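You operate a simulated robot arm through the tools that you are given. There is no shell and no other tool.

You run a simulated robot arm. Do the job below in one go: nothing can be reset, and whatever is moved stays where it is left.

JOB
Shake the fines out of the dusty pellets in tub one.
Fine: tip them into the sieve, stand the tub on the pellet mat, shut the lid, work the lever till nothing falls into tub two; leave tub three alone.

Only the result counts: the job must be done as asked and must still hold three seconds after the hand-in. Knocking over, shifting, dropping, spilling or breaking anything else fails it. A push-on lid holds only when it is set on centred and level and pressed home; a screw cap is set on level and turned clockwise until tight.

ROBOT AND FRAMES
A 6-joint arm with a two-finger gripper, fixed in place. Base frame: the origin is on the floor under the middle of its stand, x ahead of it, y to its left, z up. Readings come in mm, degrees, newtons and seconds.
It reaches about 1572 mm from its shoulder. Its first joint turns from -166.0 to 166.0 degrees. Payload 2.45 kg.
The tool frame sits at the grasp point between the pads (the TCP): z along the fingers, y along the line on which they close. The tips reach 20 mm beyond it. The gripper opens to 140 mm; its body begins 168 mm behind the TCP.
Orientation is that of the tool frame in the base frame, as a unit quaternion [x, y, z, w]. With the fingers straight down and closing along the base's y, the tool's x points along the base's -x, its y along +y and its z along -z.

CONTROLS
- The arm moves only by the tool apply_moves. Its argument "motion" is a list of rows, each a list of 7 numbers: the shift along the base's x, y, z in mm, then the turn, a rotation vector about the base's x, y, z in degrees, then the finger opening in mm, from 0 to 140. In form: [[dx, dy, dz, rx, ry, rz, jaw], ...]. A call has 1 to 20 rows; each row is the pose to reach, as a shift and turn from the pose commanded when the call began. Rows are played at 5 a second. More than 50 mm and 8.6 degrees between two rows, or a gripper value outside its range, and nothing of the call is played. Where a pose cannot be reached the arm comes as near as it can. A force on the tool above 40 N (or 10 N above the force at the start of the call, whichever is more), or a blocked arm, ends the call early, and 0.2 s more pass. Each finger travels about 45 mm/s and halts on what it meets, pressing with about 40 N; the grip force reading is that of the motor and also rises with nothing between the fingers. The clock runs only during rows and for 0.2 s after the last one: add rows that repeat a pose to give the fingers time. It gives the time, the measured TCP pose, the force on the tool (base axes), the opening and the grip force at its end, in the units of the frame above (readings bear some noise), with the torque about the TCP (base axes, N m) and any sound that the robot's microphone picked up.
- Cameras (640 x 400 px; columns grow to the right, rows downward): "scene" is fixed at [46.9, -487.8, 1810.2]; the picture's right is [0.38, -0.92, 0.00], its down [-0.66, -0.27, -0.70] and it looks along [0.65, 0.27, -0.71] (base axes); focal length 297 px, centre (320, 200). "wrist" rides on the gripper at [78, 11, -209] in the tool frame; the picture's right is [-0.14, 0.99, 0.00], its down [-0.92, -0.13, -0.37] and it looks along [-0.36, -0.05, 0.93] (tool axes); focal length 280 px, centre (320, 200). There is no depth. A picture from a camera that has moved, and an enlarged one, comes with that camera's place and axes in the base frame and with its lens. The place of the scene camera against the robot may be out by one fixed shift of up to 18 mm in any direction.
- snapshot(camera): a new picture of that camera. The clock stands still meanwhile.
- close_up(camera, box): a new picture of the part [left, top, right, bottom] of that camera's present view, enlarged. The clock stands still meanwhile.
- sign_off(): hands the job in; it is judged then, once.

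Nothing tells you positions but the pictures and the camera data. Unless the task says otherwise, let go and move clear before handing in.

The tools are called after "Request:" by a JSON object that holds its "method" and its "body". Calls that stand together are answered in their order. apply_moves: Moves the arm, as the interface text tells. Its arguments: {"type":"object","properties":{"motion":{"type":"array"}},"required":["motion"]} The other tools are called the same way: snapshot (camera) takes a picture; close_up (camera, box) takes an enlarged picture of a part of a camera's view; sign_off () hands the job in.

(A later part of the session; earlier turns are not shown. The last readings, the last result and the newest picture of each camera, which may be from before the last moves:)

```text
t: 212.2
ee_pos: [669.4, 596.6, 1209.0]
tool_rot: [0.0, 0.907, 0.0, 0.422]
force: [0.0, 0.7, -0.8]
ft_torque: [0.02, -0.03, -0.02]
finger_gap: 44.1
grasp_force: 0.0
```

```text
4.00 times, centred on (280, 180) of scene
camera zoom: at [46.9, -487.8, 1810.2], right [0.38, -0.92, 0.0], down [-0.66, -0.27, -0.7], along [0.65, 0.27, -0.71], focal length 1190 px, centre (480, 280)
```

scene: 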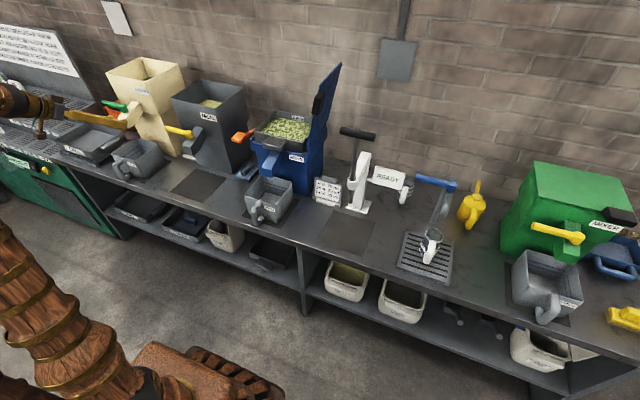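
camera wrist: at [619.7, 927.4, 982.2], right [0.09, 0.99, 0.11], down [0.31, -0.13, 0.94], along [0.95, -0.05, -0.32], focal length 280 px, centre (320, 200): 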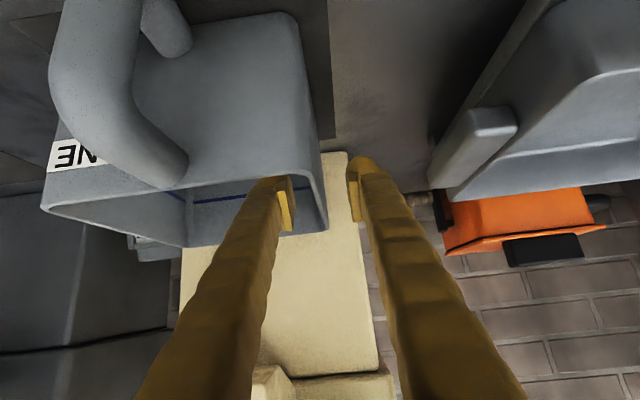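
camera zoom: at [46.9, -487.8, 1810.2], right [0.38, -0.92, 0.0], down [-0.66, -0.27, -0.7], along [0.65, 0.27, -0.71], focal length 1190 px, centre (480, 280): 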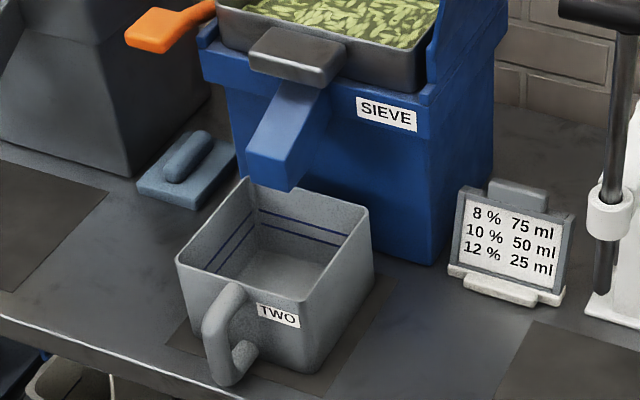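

Tub ONE is placed, pellets are in the sieve and nothing is spilt. Next is the lid: I move over to its outer (−y) side, staying well in front of everything, to inspect it and its knob.

Request:
{"method": "apply_moves", "body": {"motion": [[8, -33, 24, 0, 0, 0, 20], [16, -66, 47, 0, 0, 0, 0], [25, -99, 70, 0, 0, 0, 0], [34, -132, 94, 0, 0, 0, 0], [42, -165, 118, 0, 0, 0, 0], [50, -197, 141, 0, 0, 0, 0], [50, -240, 141, 0, 0, 0, 0], [50, -285, 141, 0, 0, 0, 0], [50, -330, 141, 0, 0, 0, 0], [50, -375, 141, 0, 0, 0, 0], [50, -420, 141, 0, 0, 0, 0], [50, -465, 141, 0, 0, 0, 0], [50, -510, 141, 0, 0, 0, 0], [50, -555, 141, 0, 0, 0, 0], [50, -600, 141, 0, 0, 0, 0], [50, -645, 141, 0, 0, 0, 0], [50, -690, 141, 0, 0, 0, 0], [50, -735, 141, 0, 0, 0, 0], [50, -780, 141, 0, 0, 0, 0], [50, -780, 141, 0, 0, 0, 0]]}}

Request:
{"method": "snapshot", "body": {"camera": "wrist"}}

Request:
{"method": "snapshot", "body": {"camera": "scene"}}

```text
t: 216.4
ee_pos: [722.7, -181.6, 1351.0]
tool_rot: [0.001, 0.906, -0.001, 0.422]
force: [0.6, 0.0, -0.3]
ft_torque: [0.02, 0.01, -0.03]
finger_gap: 0.1
grasp_force: 29.3
```

```text
taken
camera wrist: at [510.7, -171.8, 1425.5], right [0.09, 0.99, 0.11], down [0.31, -0.13, 0.94], along [0.95, -0.05, -0.32], focal length 280 px, centre (320, 200)
```

wrist: 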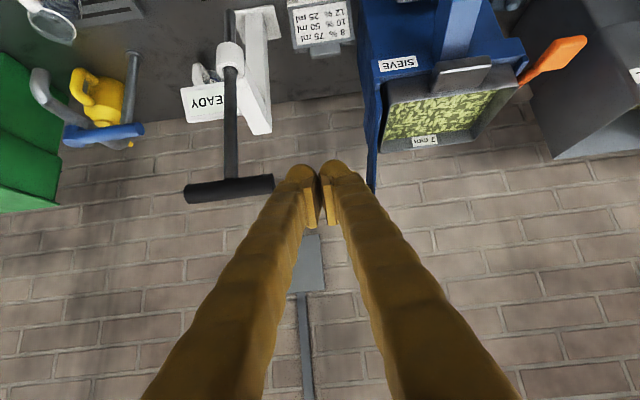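

```text
taken
```

scene: 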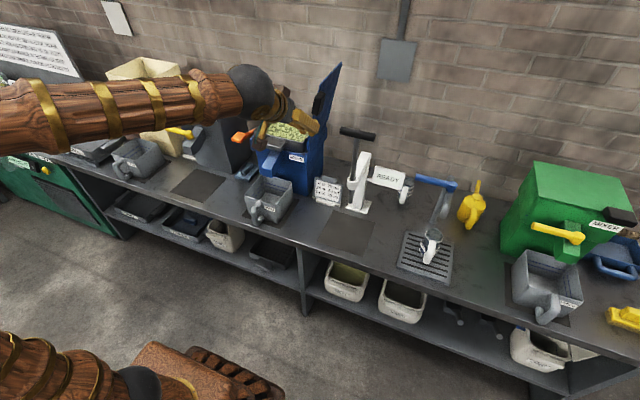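

The lid stands edge-on behind my fingers, and the T-bar of the white press is at about (817, −297, 1295), which I must avoid. I open the fingers to look between them at the lid and knob.

Request:
{"method": "apply_moves", "body": {"motion": [[0, -10, 20, 0, 0, 0, 40], [0, -20, 40, 0, 0, 0, 80], [0, -30, 60, 0, 0, 0, 120], [0, -40, 60, 0, 0, 0, 140], [0, -40, 60, 0, 0, 0, 140], [0, -40, 60, 0, 0, 0, 140], [0, -40, 60, 0, 0, 0, 140]]}}

Request:
{"method": "snapshot", "body": {"camera": "wrist"}}

Request:
{"method": "close_up", "body": {"camera": "wrist", "box": [280, 40, 480, 240]}}

Request:
{"method": "close_up", "body": {"camera": "scene", "box": [270, 50, 360, 140]}}

```text
t: 218.0
ee_pos: [720.9, -219.7, 1410.4]
tool_rot: [0.001, 0.907, -0.001, 0.422]
force: [0.3, 0.4, 0.5]
ft_torque: [0.0, 0.06, -0.02]
finger_gap: 137.5
grasp_force: 0.1
```

```text
taken
camera wrist: at [509.6, -209.5, 1485.5], right [0.09, 0.99, 0.11], down [0.31, -0.13, 0.94], along [0.95, -0.05, -0.32], focal length 280 px, centre (320, 200)
```

wrist: 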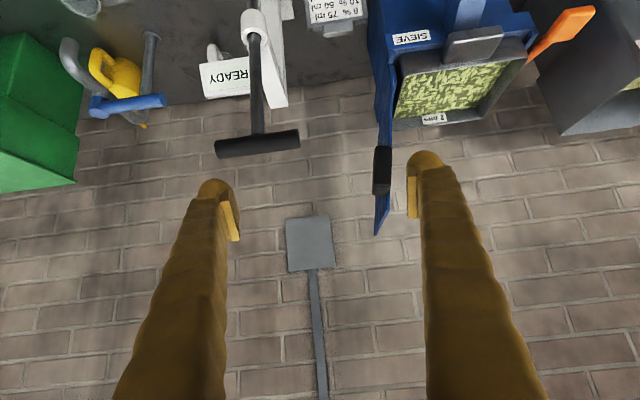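

```text
2.00 times, centred on (380, 140) of wrist
camera zoom: at [509.6, -209.5, 1485.5], right [0.09, 0.99, 0.11], down [0.31, -0.13, 0.94], along [0.95, -0.05, -0.32], focal length 561 px, centre (200, 320)
```

zoom: 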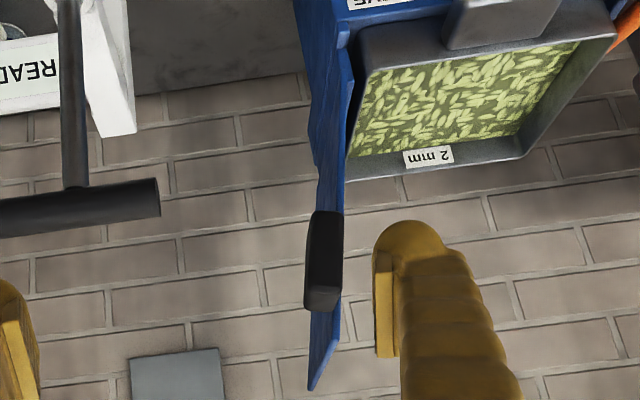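

```text
4.44 times, centred on (315, 95) of scene
camera zoom: at [46.9, -487.8, 1810.2], right [0.38, -0.92, 0.0], down [-0.66, -0.27, -0.7], along [0.65, 0.27, -0.71], focal length 1322 px, centre (342, 667)
```

zoom: 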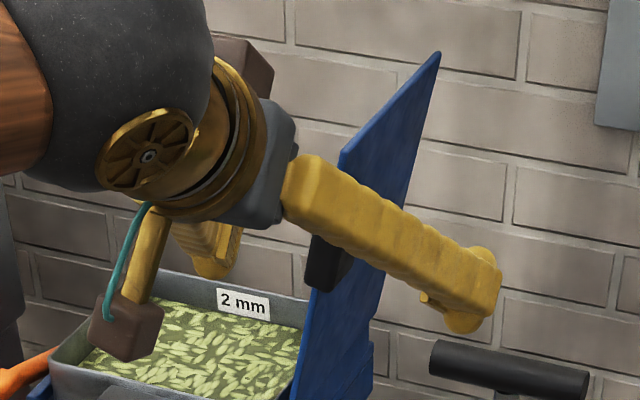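

I now have the lid geometry: hinge at about y=−69, z=1127, free edge at y≈−127, z≈1369, with the knob on the outer face near the front (x≈935–975, z≈1250–1335). I close the fingers and approach the knob from its outer side, above the T-bar.

Request:
{"method": "apply_moves", "body": {"motion": [[0, 5, 10, 0, 0, 0, 100], [0, 10, 20, 0, 0, 0, 60], [0, 15, 20, 0, 0, 0, 20], [35, 15, 20, 0, 0, 0, 0], [75, 15, 20, 0, 0, 0, 0], [115, 15, 20, 0, 0, 0, 0], [155, 15, 10, 0, 0, 0, 0], [190, 15, -15, 0, 0, 0, 0], [215, 15, -45, 0, 0, 0, 0], [230, 15, -75, 0, 0, 0, 0], [230, 15, -75, 0, 0, 0, 0]]}}

Request:
{"method": "snapshot", "body": {"camera": "wrist"}}

Request:
{"method": "close_up", "body": {"camera": "scene", "box": [260, 30, 380, 150]}}

```text
t: 220.4
ee_pos: [950.9, -206.9, 1337.1]
tool_rot: [0.0, 0.907, 0.0, 0.422]
force: [0.8, -0.2, -0.6]
ft_torque: [0.0, 0.01, 0.04]
finger_gap: 0.1
grasp_force: 29.2
```

```text
taken
camera wrist: at [738.4, -197.3, 1409.8], right [0.09, 0.99, 0.11], down [0.31, -0.13, 0.94], along [0.95, -0.05, -0.32], focal length 280 px, centre (320, 200)
```

wrist: 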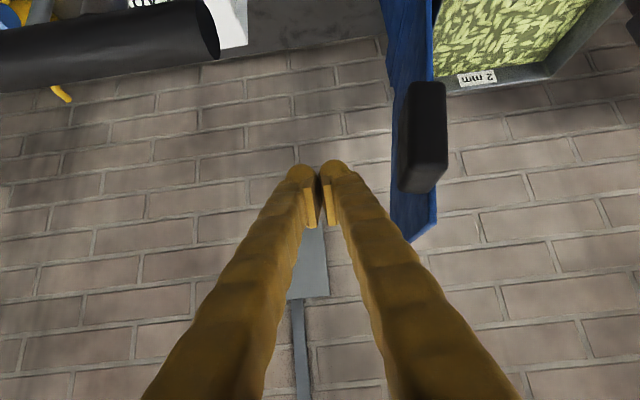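

```text
3.33 times, centred on (320, 90) of scene
camera zoom: at [46.9, -487.8, 1810.2], right [0.38, -0.92, 0.0], down [-0.66, -0.27, -0.7], along [0.65, 0.27, -0.71], focal length 991 px, centre (320, 567)
```

zoom: 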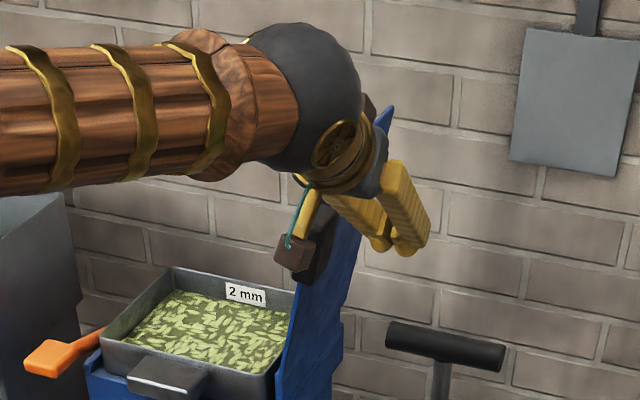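

The knob/lid front corner is right beside the fingertips. I lower to z≈1300 and ease toward it in +y until it starts to move.

Request:
{"method": "apply_moves", "body": {"motion": [[0, 0, -18, 0, 0, 0, 0], [0, 0, -37, 0, 0, 0, 0], [0, 12, -37, 0, 0, 0, 0], [0, 24, -37, 0, 0, 0, 0], [0, 34, -37, 0, 0, 0, 0], [0, 42, -37, 0, 0, 0, 0], [0, 50, -36, 0, 0, 0, 0], [0, 58, -35, 0, 0, 0, 0], [0, 58, -35, 0, 0, 0, 0]]}}

Request:
{"method": "snapshot", "body": {"camera": "wrist"}}

Request:
{"method": "close_up", "body": {"camera": "scene", "box": [260, 30, 380, 150]}}

```text
t: 222.4
ee_pos: [948.4, -149.9, 1298.0]
tool_rot: [0.001, 0.906, -0.001, 0.422]
force: [0.2, -0.3, 0.2]
ft_torque: [0.01, 0.01, -0.01]
finger_gap: 0.2
grasp_force: 29.0
```

```text
taken
camera wrist: at [738.3, -139.3, 1373.1], right [0.09, 0.99, 0.11], down [0.31, -0.13, 0.94], along [0.95, -0.05, -0.32], focal length 280 px, centre (320, 200)
```

wrist: 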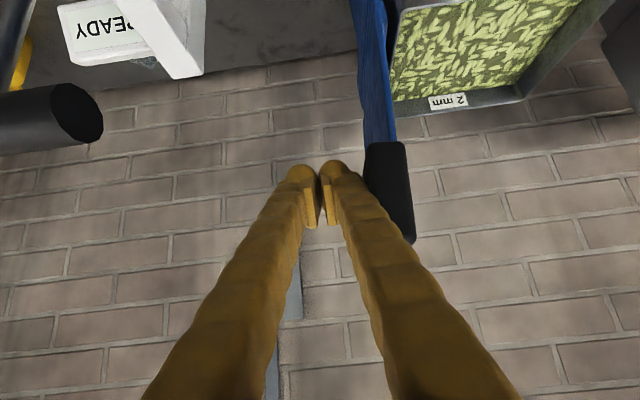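

```text
3.33 times, centred on (320, 90) of scene
camera zoom: at [46.9, -487.8, 1810.2], right [0.38, -0.92, 0.0], down [-0.66, -0.27, -0.7], along [0.65, 0.27, -0.71], focal length 991 px, centre (320, 567)
```

zoom: 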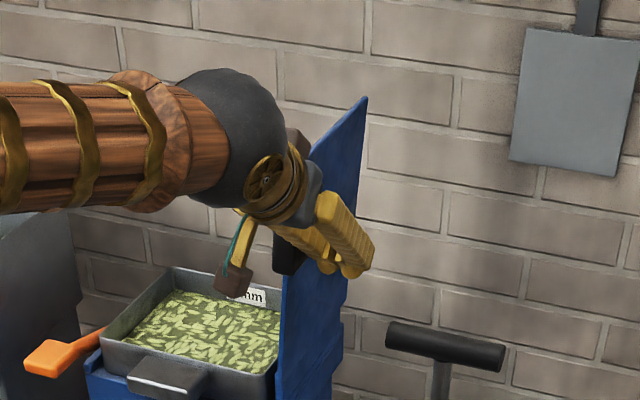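

Nearly touching with no force yet. I push on along the lid's arc, past vertical, watching the force.

Request:
{"method": "apply_moves", "body": {"motion": [[0, 8, 0, 0, 0, 0, 0], [0, 16, 1, 0, 0, 0, 0], [0, 25, 2, 0, 0, 0, 0], [0, 33, 3, 0, 0, 0, 0], [0, 41, 4, 0, 0, 0, 0], [0, 49, 5, 0, 0, 0, 0], [0, 57, 6, 0, 0, 0, 0]]}}

Request:
{"method": "snapshot", "body": {"camera": "wrist"}}

Request:
{"method": "close_up", "body": {"camera": "scene", "box": [240, 30, 360, 150]}}

```text
t: 224.0
ee_pos: [950.6, -92.0, 1305.2]
tool_rot: [0.001, 0.906, 0.0, 0.422]
force: [-0.4, -1.8, 0.1]
ft_torque: [0.0, 0.0, 0.04]
finger_gap: 0.0
grasp_force: 29.7
```

```text
taken
camera wrist: at [739.4, -82.5, 1378.8], right [0.09, 0.99, 0.11], down [0.31, -0.13, 0.94], along [0.95, -0.05, -0.32], focal length 280 px, centre (320, 200)
```

wrist: 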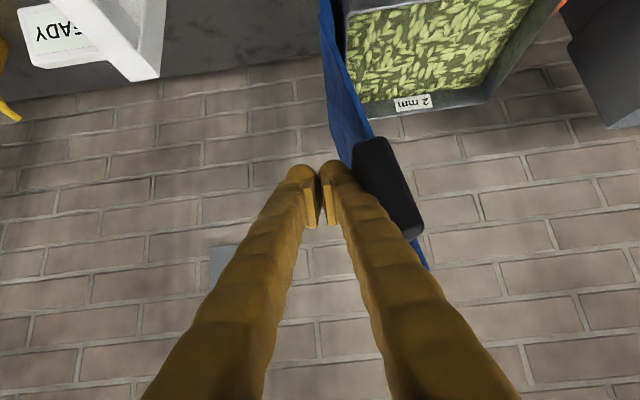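

```text
3.33 times, centred on (300, 90) of scene
camera zoom: at [46.9, -487.8, 1810.2], right [0.38, -0.92, 0.0], down [-0.66, -0.27, -0.7], along [0.65, 0.27, -0.71], focal length 991 px, centre (387, 567)
```

zoom: 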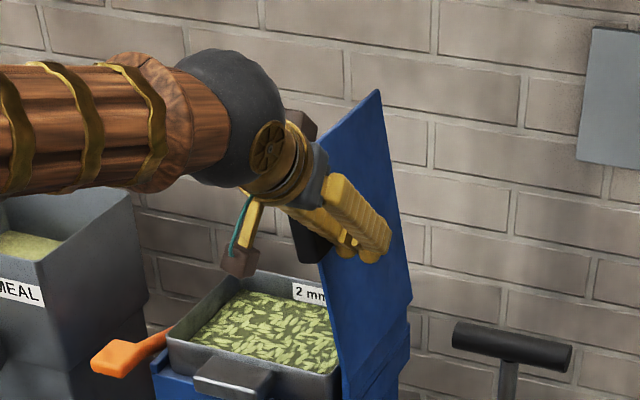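

The lid follows with under 2 N. I continue along the arc.

Request:
{"method": "apply_moves", "body": {"motion": [[0, 8, 1, 0, 0, 0, 0], [0, 16, 1.5, 0, 0, 0, 0], [0, 24, 1.5, 0, 0, 0, 0], [0, 32, 1.3, 0, 0, 0, 0], [0, 40, 0.8, 0, 0, 0, 0], [0, 48, 0, 0, 0, 0, 0], [0, 48, 0, 0, 0, 0, 0]]}}

Request:
{"method": "snapshot", "body": {"camera": "wrist"}}

Request:
{"method": "close_up", "body": {"camera": "scene", "box": [240, 30, 360, 150]}}

```text
t: 225.6
ee_pos: [950.7, -43.7, 1305.3]
tool_rot: [0.002, 0.906, -0.001, 0.422]
force: [0.5, -0.6, 0.4]
ft_torque: [-0.04, 0.02, 0.02]
finger_gap: 0.0
grasp_force: 29.1
```

```text
taken
camera wrist: at [739.9, -34.1, 1379.3], right [0.09, 0.99, 0.11], down [0.31, -0.13, 0.94], along [0.95, -0.05, -0.32], focal length 280 px, centre (320, 200)
```

wrist: 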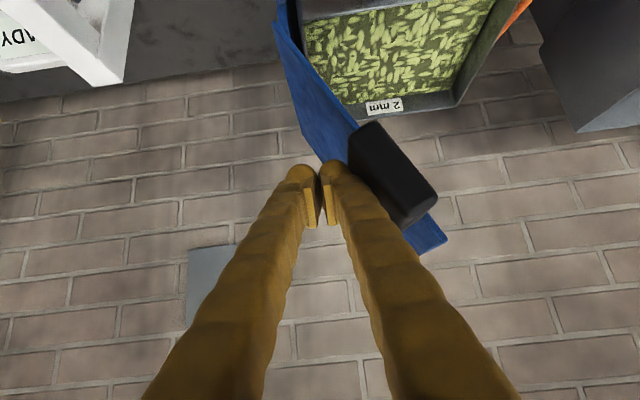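

```text
3.33 times, centred on (300, 90) of scene
camera zoom: at [46.9, -487.8, 1810.2], right [0.38, -0.92, 0.0], down [-0.66, -0.27, -0.7], along [0.65, 0.27, -0.71], focal length 991 px, centre (387, 567)
```

zoom: 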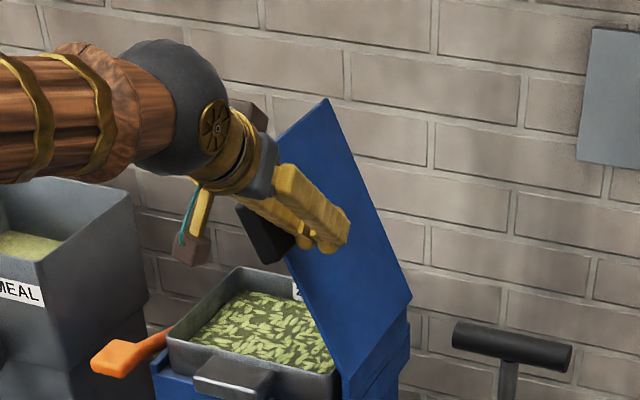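

The lid stays under control (no free fall). Continuing the arc forward and down.

Request:
{"method": "apply_moves", "body": {"motion": [[0, 8, -1.5, 0, 0, 0, 0], [0, 16, -3.5, 0, 0, 0, 0], [0, 24, -6, 0, 0, 0, 0], [0, 32, -9, 0, 0, 0, 0], [0, 40, -12.5, 0, 0, 0, 0], [0, 48, -16, 0, 0, 0, 0], [0, 56, -20, 0, 0, 0, 0], [0, 63, -24, 0, 0, 0, 0], [0, 63, -24, 0, 0, 0, 0]]}}

Request:
{"method": "snapshot", "body": {"camera": "wrist"}}

Request:
{"method": "close_up", "body": {"camera": "scene", "box": [220, 40, 340, 160]}}

```text
t: 227.6
ee_pos: [951.8, 19.6, 1281.2]
tool_rot: [0.0, 0.907, 0.0, 0.422]
force: [-1.0, -0.2, -0.5]
ft_torque: [0.01, 0.0, -0.02]
finger_gap: 0.0
grasp_force: 29.5
```

```text
taken
camera wrist: at [739.9, 29.6, 1355.0], right [0.09, 0.99, 0.11], down [0.31, -0.13, 0.94], along [0.95, -0.05, -0.32], focal length 280 px, centre (320, 200)
```

wrist: 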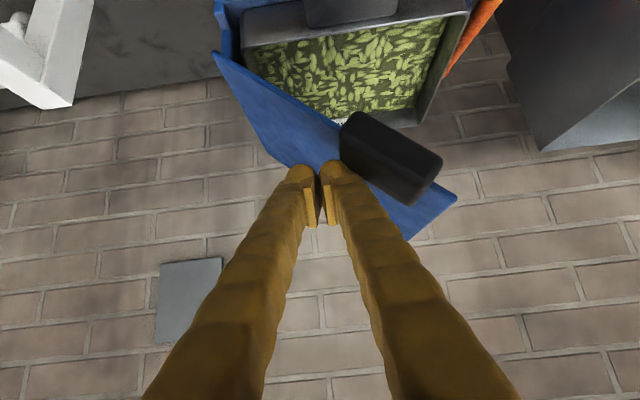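

```text
3.33 times, centred on (280, 100) of scene
camera zoom: at [46.9, -487.8, 1810.2], right [0.38, -0.92, 0.0], down [-0.66, -0.27, -0.7], along [0.65, 0.27, -0.71], focal length 991 px, centre (453, 533)
```

zoom: 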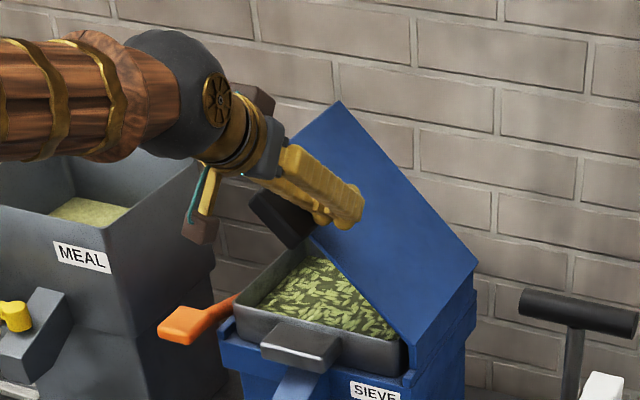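

About 45° now. Continuing down, pressing from above as it closes.

Request:
{"method": "apply_moves", "body": {"motion": [[0, 7, -4, 0, 0, 0, 0], [0, 14, -8, 0, 0, 0, 0], [0, 21, -12.5, 0, 0, 0, 0], [0, 28, -18, 0, 0, 0, 0], [0, 35, -24.5, 0, 0, 0, 0], [0, 42, -32, 0, 0, 0, 0], [0, 48, -39, 0, 0, 0, 0], [0, 54, -46.5, 0, 0, 0, 0], [0, 54, -46.5, 0, 0, 0, 0]]}}

Request:
{"method": "snapshot", "body": {"camera": "wrist"}}

Request:
{"method": "close_up", "body": {"camera": "scene", "box": [220, 40, 340, 160]}}

```text
t: 229.6
ee_pos: [950.8, 73.2, 1235.1]
tool_rot: [0.0, 0.907, 0.0, 0.422]
force: [-1.1, -0.2, -0.4]
ft_torque: [0.01, -0.04, 0.01]
finger_gap: 0.2
grasp_force: 30.0
```

```text
taken
camera wrist: at [739.5, 82.3, 1308.5], right [0.09, 0.99, 0.11], down [0.31, -0.13, 0.94], along [0.95, -0.05, -0.32], focal length 280 px, centre (320, 200)
```

wrist: 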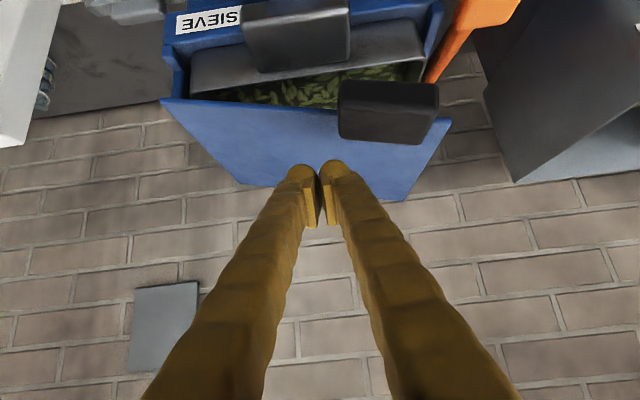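

```text
3.33 times, centred on (280, 100) of scene
camera zoom: at [46.9, -487.8, 1810.2], right [0.38, -0.92, 0.0], down [-0.66, -0.27, -0.7], along [0.65, 0.27, -0.71], focal length 991 px, centre (453, 533)
```

zoom: 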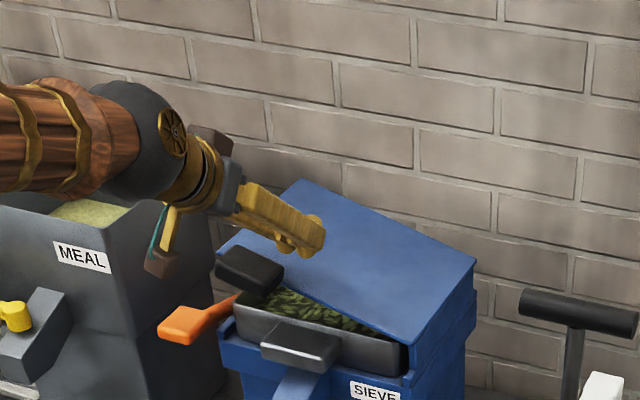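

The lid is nearly down and moving under its own weight. I lower onto it to press it shut.

Request:
{"method": "apply_moves", "body": {"motion": [[0, 8, -10, 0, 0, 0, 0], [0, 16, -20, 0, 0, 0, 0], [0, 24, -30, 0, 0, 0, 0], [0, 30, -40, 0, 0, 0, 0], [0, 34, -48, 0, 0, 0, 0], [0, 36, -54, 0, 0, 0, 0], [0, 36, -54, 0, 0, 0, 0]]}}

Request:
{"method": "snapshot", "body": {"camera": "wrist"}}

Request:
{"method": "close_up", "body": {"camera": "scene", "box": [220, 40, 340, 160]}}

```text
t: 231.2
ee_pos: [949.9, 108.9, 1178.3]
tool_rot: [0.0, 0.907, 0.0, 0.422]
force: [-0.2, 0.6, 0.0]
ft_torque: [-0.01, -0.02, 0.0]
finger_gap: 0.3
grasp_force: 29.2
```

```text
taken
camera wrist: at [738.2, 119.0, 1254.0], right [0.09, 0.99, 0.11], down [0.31, -0.13, 0.94], along [0.95, -0.05, -0.32], focal length 280 px, centre (320, 200)
```

wrist: 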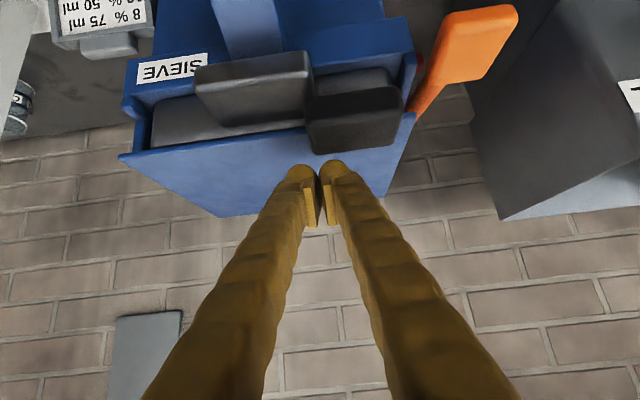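

```text
3.33 times, centred on (280, 100) of scene
camera zoom: at [46.9, -487.8, 1810.2], right [0.38, -0.92, 0.0], down [-0.66, -0.27, -0.7], along [0.65, 0.27, -0.71], focal length 991 px, centre (453, 533)
```

zoom: 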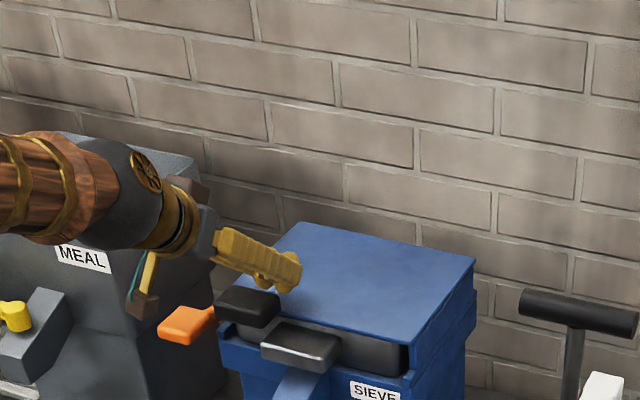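

The lid is down. I press gently on it near the front to make sure it is fully home.

Request:
{"method": "apply_moves", "body": {"motion": [[10, 0, -5, 0, 0, 0, 0], [20, 0, -10, 0, 0, 0, 0], [20, 0, -15, 0, 0, 0, 0], [20, 0, -19, 0, 0, 0, 0], [20, 0, -23, 0, 0, 0, 0], [20, 0, -26, 0, 0, 0, 0], [20, 0, -29, 0, 0, 0, 0], [20, 0, -32, 0, 0, 0, 0]]}}

Request:
{"method": "close_up", "body": {"camera": "scene", "box": [220, 60, 340, 160]}}

Request:
{"method": "snapshot", "body": {"camera": "wrist"}}

```text
t: 233.0
ee_pos: [969.5, 109.9, 1151.1]
tool_rot: [0.001, 0.906, 0.0, 0.424]
force: [5.7, -2.0, 20.4]
ft_torque: [-0.05, 0.35, 0.05]
finger_gap: 5.8
grasp_force: 29.5
```

```text
4.00 times, centred on (280, 110) of scene
camera zoom: at [46.9, -487.8, 1810.2], right [0.38, -0.92, 0.0], down [-0.66, -0.27, -0.7], along [0.65, 0.27, -0.71], focal length 1190 px, centre (480, 560)
```

zoom: 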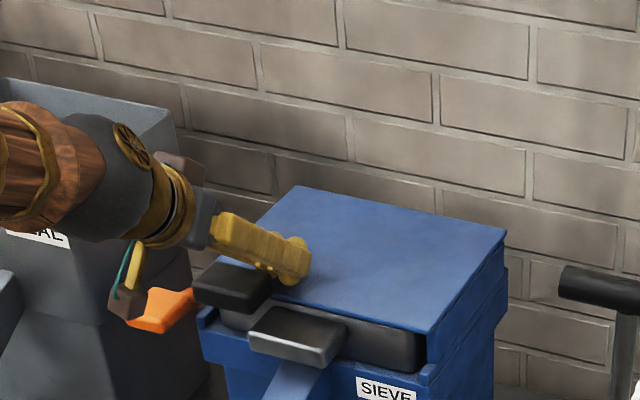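

```text
taken
camera wrist: at [758.9, 119.3, 1225.3], right [0.09, 0.99, 0.11], down [0.31, -0.13, 0.94], along [0.95, -0.05, -0.32], focal length 280 px, centre (320, 200)
```

wrist: 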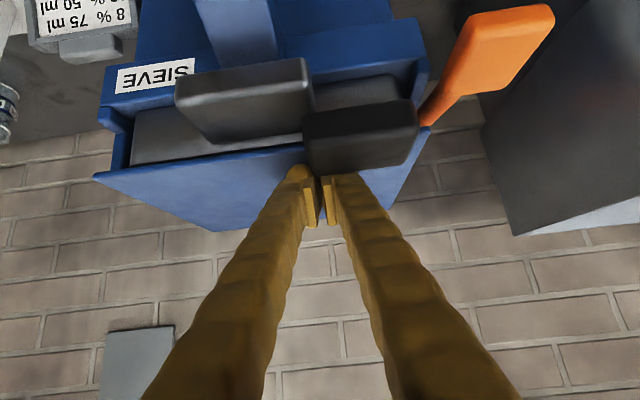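

The lid is firmly shut (20 N of contact). I lift off and move to view the orange lever on the sieve's left side.

Request:
{"method": "apply_moves", "body": {"motion": [[0, 0, 20, 0, 0, 0, 0], [-10, 0, 60, 0, 0, 0, 0], [-30, 10, 100, 0, 0, 0, 10], [-60, 40, 140, 0, 0, 0, 10], [-90, 80, 160, 0, 0, 0, 10], [-120, 115, 165, 0, 0, 0, 10], [-150, 150, 165, 0, 0, 0, 10], [-180, 185, 150, 0, 0, 0, 10], [-200, 220, 130, 0, 0, 0, 10], [-210, 240, 110, 0, 0, 0, 10], [-210, 240, 110, 0, 0, 0, 10]]}}

Request:
{"method": "snapshot", "body": {"camera": "wrist"}}

Request:
{"method": "close_up", "body": {"camera": "scene", "box": [220, 80, 320, 180]}}

```text
refused: row 4 steps farther than a row can; nothing moved
```

```text
taken
camera wrist: at [758.9, 119.3, 1225.3], right [0.09, 0.99, 0.11], down [0.31, -0.13, 0.94], along [0.95, -0.05, -0.32], focal length 280 px, centre (320, 200)
```

wrist: 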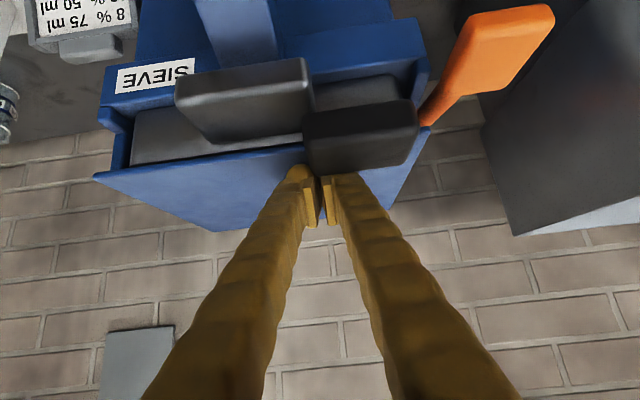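

```text
4.00 times, centred on (270, 130) of scene
camera zoom: at [46.9, -487.8, 1810.2], right [0.38, -0.92, 0.0], down [-0.66, -0.27, -0.7], along [0.65, 0.27, -0.71], focal length 1190 px, centre (520, 480)
```

zoom: 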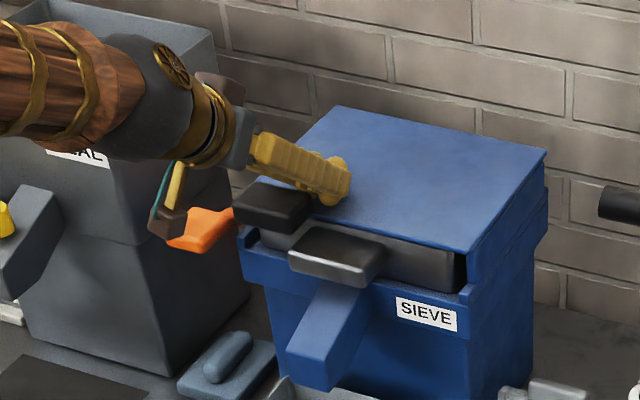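

One row was too long; resending with shorter steps.

Request:
{"method": "apply_moves", "body": {"motion": [[0, 0, 20, 0, 0, 0, 0], [-5, 0, 60, 0, 0, 0, 0], [-20, 5, 100, 0, 0, 0, 10], [-40, 20, 135, 0, 0, 0, 10], [-65, 45, 155, 0, 0, 0, 10], [-95, 75, 165, 0, 0, 0, 10], [-125, 105, 165, 0, 0, 0, 10], [-155, 140, 160, 0, 0, 0, 10], [-180, 175, 150, 0, 0, 0, 10], [-200, 210, 135, 0, 0, 0, 10], [-210, 240, 115, 0, 0, 0, 10], [-210, 240, 115, 0, 0, 0, 10]]}}

Request:
{"method": "snapshot", "body": {"camera": "wrist"}}

Request:
{"method": "close_up", "body": {"camera": "scene", "box": [220, 80, 320, 180]}}

```text
t: 235.6
ee_pos: [759.4, 349.4, 1260.9]
tool_rot: [0.0, 0.907, 0.0, 0.422]
force: [-0.1, -0.7, -0.1]
ft_torque: [-0.03, 0.01, -0.01]
finger_gap: 10.1
grasp_force: 0.0
```

```text
taken
camera wrist: at [548.2, 360.0, 1335.0], right [0.09, 0.99, 0.11], down [0.31, -0.13, 0.94], along [0.95, -0.05, -0.32], focal length 280 px, centre (320, 200)
```

wrist: 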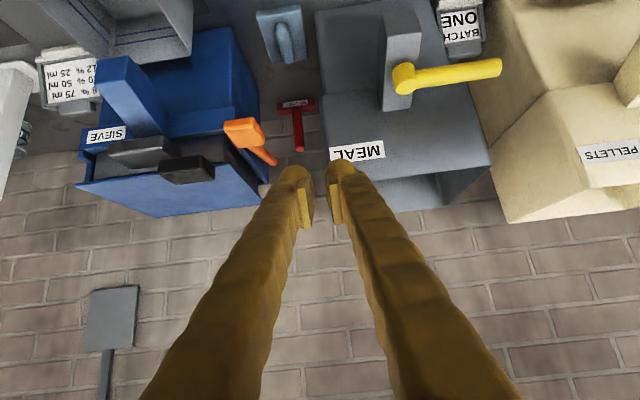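

```text
4.00 times, centred on (270, 130) of scene
camera zoom: at [46.9, -487.8, 1810.2], right [0.38, -0.92, 0.0], down [-0.66, -0.27, -0.7], along [0.65, 0.27, -0.71], focal length 1190 px, centre (520, 480)
```

zoom: 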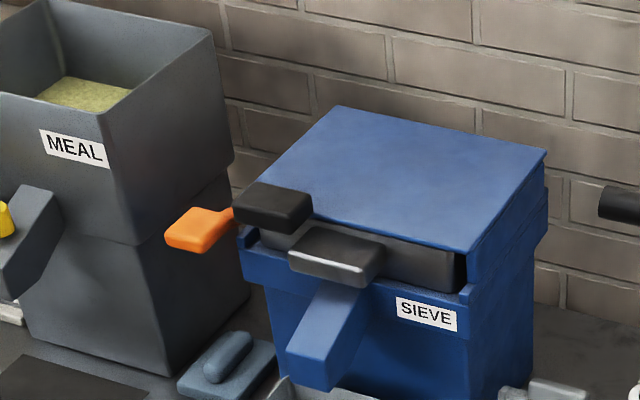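

The lid is flush and closed. I zoom on the lever.

Request:
{"method": "close_up", "body": {"camera": "wrist", "box": [180, 60, 340, 220]}}

Request:
{"method": "close_up", "body": {"camera": "scene", "box": [225, 110, 285, 170]}}

```text
2.50 times, centred on (260, 140) of wrist
camera zoom: at [548.2, 360.0, 1335.0], right [0.09, 0.99, 0.11], down [0.31, -0.13, 0.94], along [0.95, -0.05, -0.32], focal length 701 px, centre (470, 350)
```

zoom: 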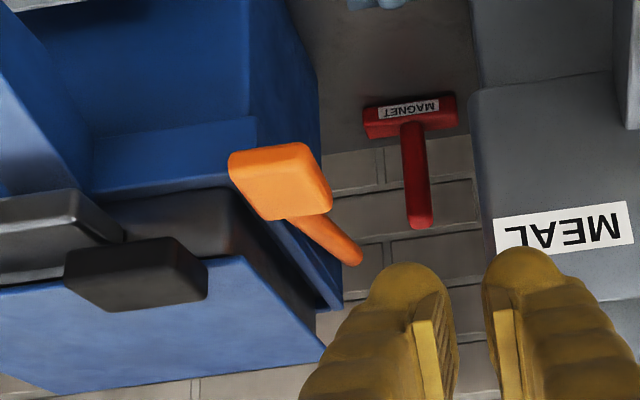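

```text
6.67 times, centred on (255, 140) of scene
camera zoom: at [46.9, -487.8, 1810.2], right [0.38, -0.92, 0.0], down [-0.66, -0.27, -0.7], along [0.65, 0.27, -0.71], focal length 1983 px, centre (753, 600)
```

zoom: 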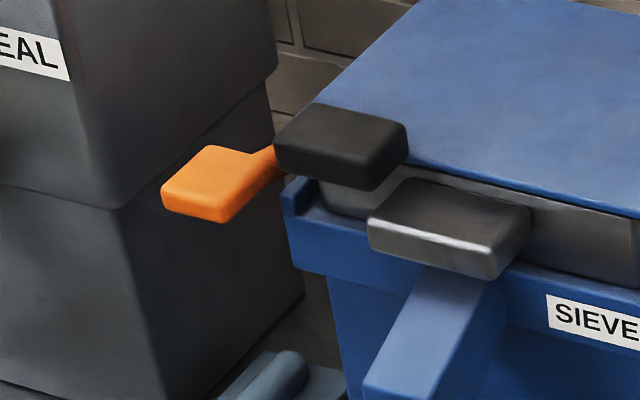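

The lever's orange paddle is at about (920, 235, 1080), with its rod running back to a pivot near (1158, 230, 1020), so it swings up and down. I approach above the paddle with closed fingers to test a gentle push down.

Request:
{"method": "apply_moves", "body": {"motion": [[25, -25, -5, 0, 0, 0, 0], [50, -50, -12, 0, 0, 0, 0], [75, -75, -20, 0, 0, 0, 0], [100, -95, -30, 0, 0, 0, 0], [125, -108, -45, 0, 0, 0, 0], [145, -112, -65, 0, 0, 0, 0], [158, -113, -90, 0, 0, 0, 0], [158, -113, -110, 0, 0, 0, 0], [158, -113, -110, 0, 0, 0, 0]]}}

Request:
{"method": "snapshot", "body": {"camera": "wrist"}}

Request:
{"method": "close_up", "body": {"camera": "scene", "box": [220, 90, 300, 170]}}

Request:
{"method": "close_up", "body": {"camera": "scene", "box": [235, 160, 305, 230]}}

```text
t: 237.6
ee_pos: [919.3, 235.7, 1153.1]
tool_rot: [0.0, 0.906, 0.0, 0.422]
force: [0.8, 0.2, -0.6]
ft_torque: [0.02, -0.02, -0.02]
finger_gap: 0.0
grasp_force: 29.9
```

```text
taken
camera wrist: at [708.3, 245.9, 1228.0], right [0.09, 0.99, 0.11], down [0.31, -0.13, 0.94], along [0.95, -0.05, -0.32], focal length 280 px, centre (320, 200)
```

wrist: 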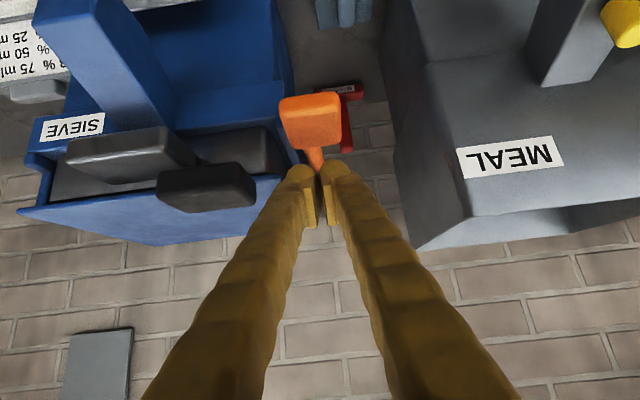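

```text
5.00 times, centred on (260, 130) of scene
camera zoom: at [46.9, -487.8, 1810.2], right [0.38, -0.92, 0.0], down [-0.66, -0.27, -0.7], along [0.65, 0.27, -0.71], focal length 1487 px, centre (620, 550)
```

zoom: 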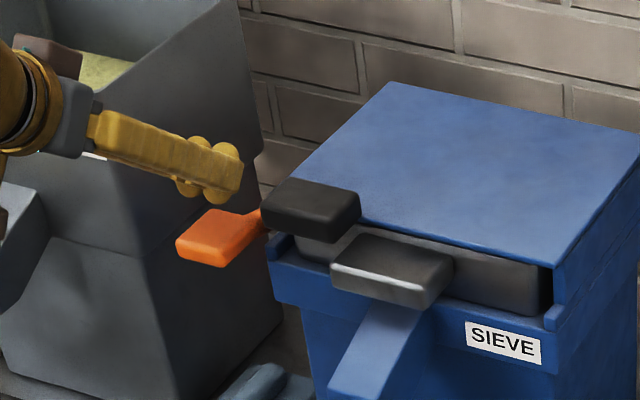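

```text
5.71 times, centred on (270, 195) of scene
camera zoom: at [46.9, -487.8, 1810.2], right [0.38, -0.92, 0.0], down [-0.66, -0.27, -0.7], along [0.65, 0.27, -0.71], focal length 1700 px, centre (606, 229)
```

zoom: 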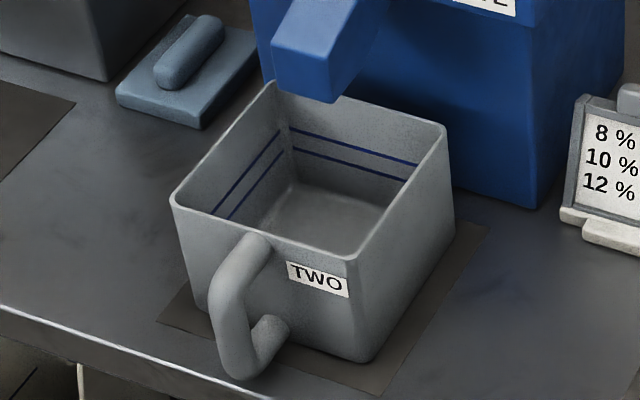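

Fingertips are right above the paddle. I push down slowly and watch the force and the lever.

Request:
{"method": "apply_moves", "body": {"motion": [[0, 0, -12, 0, 0, 0, 0], [0, 0, -22, 0, 0, 0, 0], [0, 0, -30, 0, 0, 0, 0], [0, 0, -36, 0, 0, 0, 0], [0, 0, -42, 0, 0, 0, 0], [0, 0, -48, 0, 0, 0, 0], [0, 0, -54, 0, 0, 0, 0], [0, 0, -60, 0, 0, 0, 0]]}}

Request:
{"method": "snapshot", "body": {"camera": "wrist"}}

Request:
{"method": "close_up", "body": {"camera": "scene", "box": [220, 90, 300, 170]}}

Request:
{"method": "close_up", "body": {"camera": "scene", "box": [235, 160, 305, 230]}}

```text
t: 239.4
ee_pos: [918.6, 236.5, 1094.2]
tool_rot: [-0.001, 0.907, 0.0, 0.422]
force: [-0.2, 0.8, 1.2]
ft_torque: [-0.04, 0.0, 0.0]
finger_gap: 5.7
grasp_force: 29.2
```

```text
taken
camera wrist: at [707.1, 246.2, 1168.0], right [0.09, 0.99, 0.11], down [0.31, -0.13, 0.94], along [0.95, -0.05, -0.32], focal length 280 px, centre (320, 200)
```

wrist: 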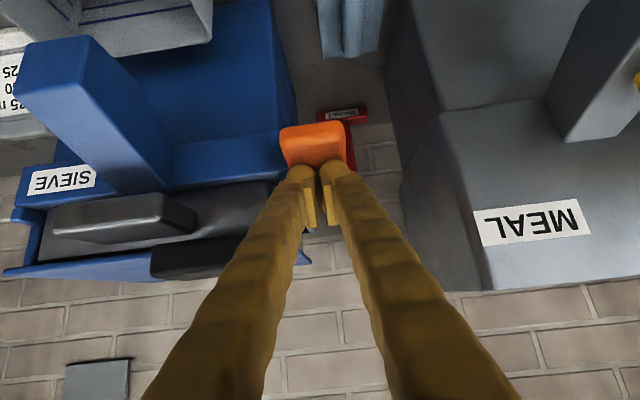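

```text
5.00 times, centred on (260, 130) of scene
camera zoom: at [46.9, -487.8, 1810.2], right [0.38, -0.92, 0.0], down [-0.66, -0.27, -0.7], along [0.65, 0.27, -0.71], focal length 1487 px, centre (620, 550)
```

zoom: 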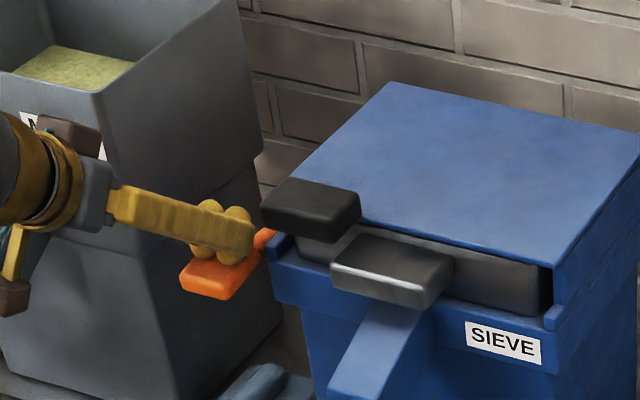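

```text
5.71 times, centred on (270, 195) of scene
camera zoom: at [46.9, -487.8, 1810.2], right [0.38, -0.92, 0.0], down [-0.66, -0.27, -0.7], along [0.65, 0.27, -0.71], focal length 1700 px, centre (606, 229)
```

zoom: 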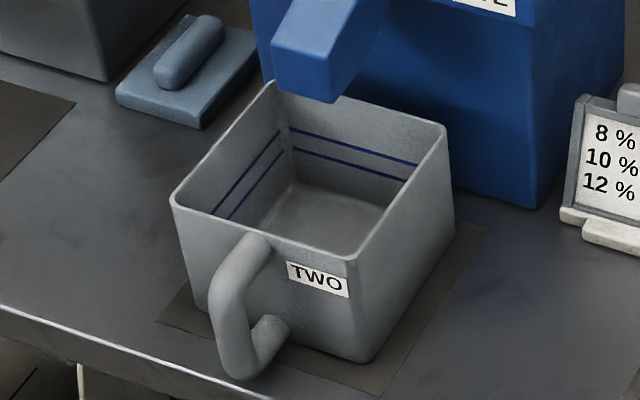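

The lever moves down easily (about 1 N). I continue down to find the end of its stroke.

Request:
{"method": "apply_moves", "body": {"motion": [[0, 0, -8, 0, 0, 0, 0], [0, 0, -16, 0, 0, 0, 0], [0, 0, -24, 0, 0, 0, 0], [0, 0, -32, 0, 0, 0, 0], [1, 0, -40, 0, 0, 0, 0], [2, 0, -48, 0, 0, 0, 0], [2, 0, -56, 0, 0, 0, 0]]}}

Request:
{"method": "snapshot", "body": {"camera": "wrist"}}

Request:
{"method": "close_up", "body": {"camera": "scene", "box": [220, 90, 300, 170]}}

Request:
{"method": "close_up", "body": {"camera": "scene", "box": [235, 160, 305, 230]}}

```text
t: 240.6
ee_pos: [920.4, 234.7, 1061.9]
tool_rot: [0.002, 0.905, 0.0, 0.425]
force: [-5.9, 5.6, 11.5]
ft_torque: [0.08, 0.09, 0.05]
finger_gap: 5.8
grasp_force: 29.6
stopped in row 5: the force on the tool passed its limit at 57 N (the readings are from after the stop); the commanded pose is now the measured one
```

```text
taken
camera wrist: at [707.8, 244.5, 1134.9], right [0.09, 0.99, 0.11], down [0.3, -0.13, 0.94], along [0.95, -0.05, -0.31], focal length 280 px, centre (320, 200)
```

wrist: 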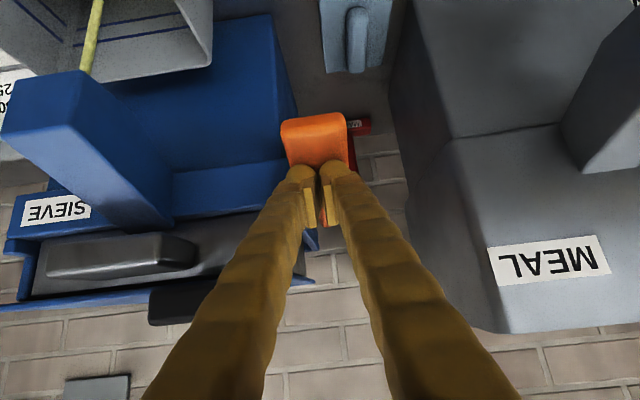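

```text
5.00 times, centred on (260, 130) of scene
camera zoom: at [46.9, -487.8, 1810.2], right [0.38, -0.92, 0.0], down [-0.66, -0.27, -0.7], along [0.65, 0.27, -0.71], focal length 1487 px, centre (620, 550)
```

zoom: 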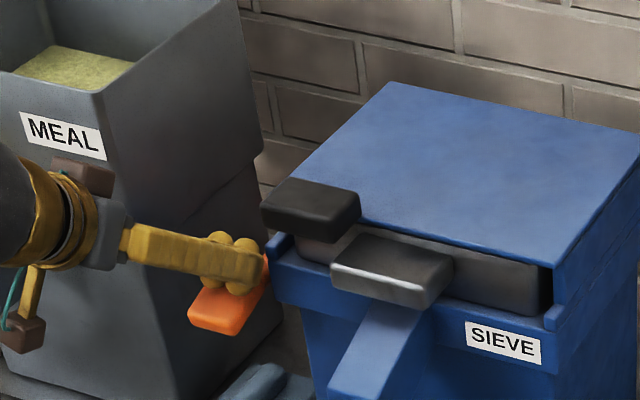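

```text
5.71 times, centred on (270, 195) of scene
camera zoom: at [46.9, -487.8, 1810.2], right [0.38, -0.92, 0.0], down [-0.66, -0.27, -0.7], along [0.65, 0.27, -0.71], focal length 1700 px, centre (606, 229)
```

zoom: 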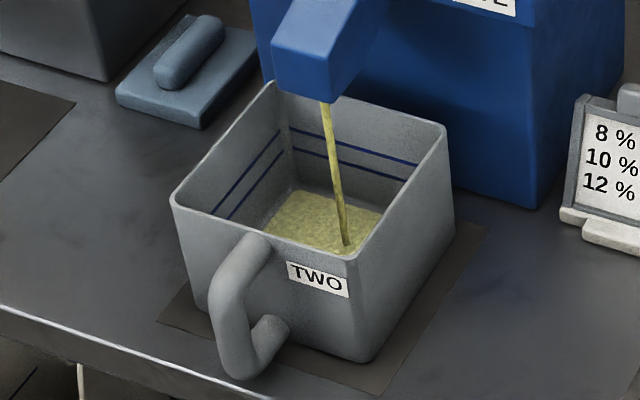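

The lever reached its lower stop and fines are now falling into tub TWO. I raise the fingers to see whether the lever springs back up.

Request:
{"method": "apply_moves", "body": {"motion": [[0, 0, 6, 0, 0, 0, 0], [0, 0, 18, 0, 0, 0, 0], [0, 0, 35, 0, 0, 0, 0], [0, 0, 55, 0, 0, 0, 0], [0, 0, 75, 0, 0, 0, 0], [0, 0, 90, 0, 0, 0, 0], [0, 0, 90, 0, 0, 0, 0], [0, 0, 90, 0, 0, 0, 0]]}}

Request:
{"method": "snapshot", "body": {"camera": "wrist"}}

Request:
{"method": "close_up", "body": {"camera": "scene", "box": [220, 90, 300, 170]}}

Request:
{"method": "close_up", "body": {"camera": "scene", "box": [235, 160, 305, 230]}}

```text
t: 242.3
ee_pos: [919.7, 235.7, 1151.1]
tool_rot: [0.002, 0.906, 0.0, 0.424]
force: [1.1, -0.3, -1.1]
ft_torque: [0.03, 0.05, 0.0]
finger_gap: 0.0
grasp_force: 29.9
```

```text
taken
camera wrist: at [707.5, 245.6, 1224.4], right [0.09, 0.99, 0.11], down [0.31, -0.13, 0.94], along [0.95, -0.05, -0.32], focal length 280 px, centre (320, 200)
```

wrist: 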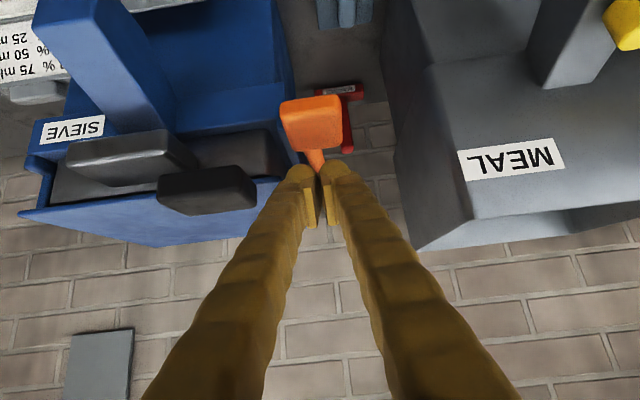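

```text
5.00 times, centred on (260, 130) of scene
camera zoom: at [46.9, -487.8, 1810.2], right [0.38, -0.92, 0.0], down [-0.66, -0.27, -0.7], along [0.65, 0.27, -0.71], focal length 1487 px, centre (620, 550)
```

zoom: 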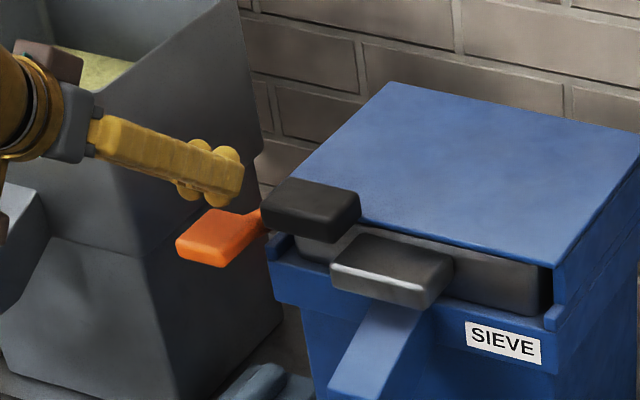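

```text
5.71 times, centred on (270, 195) of scene
camera zoom: at [46.9, -487.8, 1810.2], right [0.38, -0.92, 0.0], down [-0.66, -0.27, -0.7], along [0.65, 0.27, -0.71], focal length 1700 px, centre (606, 229)
```

zoom: 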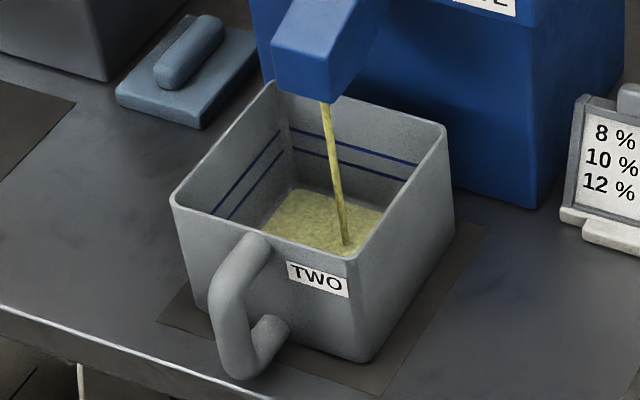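

The lever is sprung, so repeated presses will do. I do the next full stroke, then wait a moment and look at the stream.

Request:
{"method": "apply_moves", "body": {"motion": [[0, 0, -15, 0, 0, 0, 0], [0, 0, -30, 0, 0, 0, 0], [0, 0, -45, 0, 0, 0, 0], [0, 0, -60, 0, 0, 0, 0], [0, 0, -74, 0, 0, 0, 0], [0, 0, -83, 0, 0, 0, 0], [0, 0, -87, 0, 0, 0, 0], [0, 0, -88, 0, 0, 0, 0], [0, 0, -75, 0, 0, 0, 0], [0, 0, -50, 0, 0, 0, 0], [0, 0, -25, 0, 0, 0, 0], [0, 0, 0, 0, 0, 0, 0]]}}

Request:
{"method": "close_up", "body": {"camera": "scene", "box": [220, 90, 300, 170]}}

Request:
{"method": "close_up", "body": {"camera": "scene", "box": [235, 160, 305, 230]}}

```text
t: 244.9
ee_pos: [920.1, 234.6, 1150.4]
tool_rot: [0.001, 0.906, 0.0, 0.424]
force: [-0.4, -0.3, -0.6]
ft_torque: [-0.01, 0.0, -0.01]
finger_gap: 0.0
grasp_force: 29.3
```

```text
5.00 times, centred on (260, 130) of scene
camera zoom: at [46.9, -487.8, 1810.2], right [0.38, -0.92, 0.0], down [-0.66, -0.27, -0.7], along [0.65, 0.27, -0.71], focal length 1487 px, centre (620, 550)
```

zoom: 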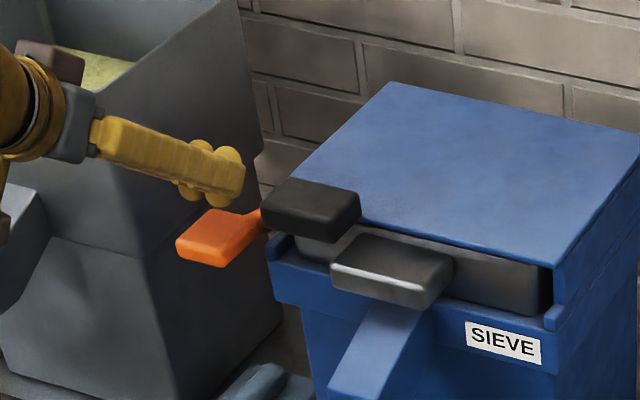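

```text
5.71 times, centred on (270, 195) of scene
camera zoom: at [46.9, -487.8, 1810.2], right [0.38, -0.92, 0.0], down [-0.66, -0.27, -0.7], along [0.65, 0.27, -0.71], focal length 1700 px, centre (606, 229)
```

zoom: 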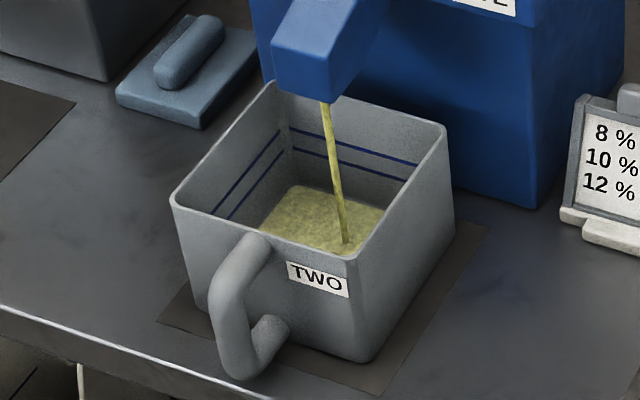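

Still falling and the level in tub TWO is rising. Another stroke, this time followed by a pause to see whether the stream stops between strokes.

Request:
{"method": "apply_moves", "body": {"motion": [[0, 0, -15, 0, 0, 0, 0], [0, 0, -30, 0, 0, 0, 0], [0, 0, -45, 0, 0, 0, 0], [0, 0, -60, 0, 0, 0, 0], [0, 0, -74, 0, 0, 0, 0], [0, 0, -83, 0, 0, 0, 0], [0, 0, -87, 0, 0, 0, 0], [0, 0, -88, 0, 0, 0, 0], [0, 0, -75, 0, 0, 0, 0], [0, 0, -50, 0, 0, 0, 0], [0, 0, -25, 0, 0, 0, 0], [0, 0, 0, 0, 0, 0, 0], [0, 0, 0, 0, 0, 0, 0], [0, 0, 0, 0, 0, 0, 0], [0, 0, 0, 0, 0, 0, 0], [0, 0, 0, 0, 0, 0, 0], [0, 0, 0, 0, 0, 0, 0], [0, 0, 0, 0, 0, 0, 0], [0, 0, 0, 0, 0, 0, 0], [0, 0, 0, 0, 0, 0, 0]]}}

Request:
{"method": "close_up", "body": {"camera": "scene", "box": [235, 160, 305, 230]}}

```text
t: 249.2
ee_pos: [922.3, 232.4, 1152.4]
tool_rot: [0.001, 0.906, 0.0, 0.424]
force: [0.2, -0.8, -0.8]
ft_torque: [0.0, -0.02, 0.01]
finger_gap: 0.0
grasp_force: 29.4
```

```text
5.71 times, centred on (270, 195) of scene
camera zoom: at [46.9, -487.8, 1810.2], right [0.38, -0.92, 0.0], down [-0.66, -0.27, -0.7], along [0.65, 0.27, -0.71], focal length 1700 px, centre (606, 229)
```

zoom: 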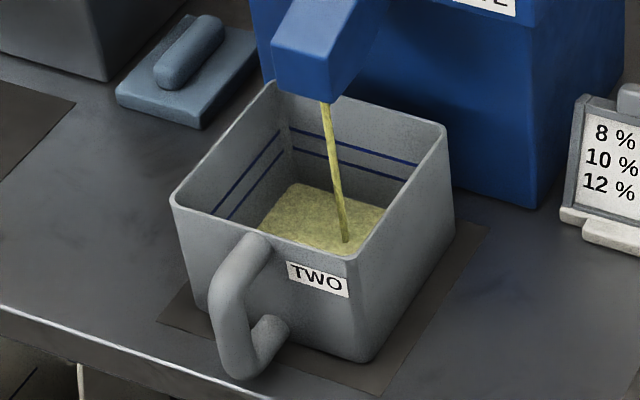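

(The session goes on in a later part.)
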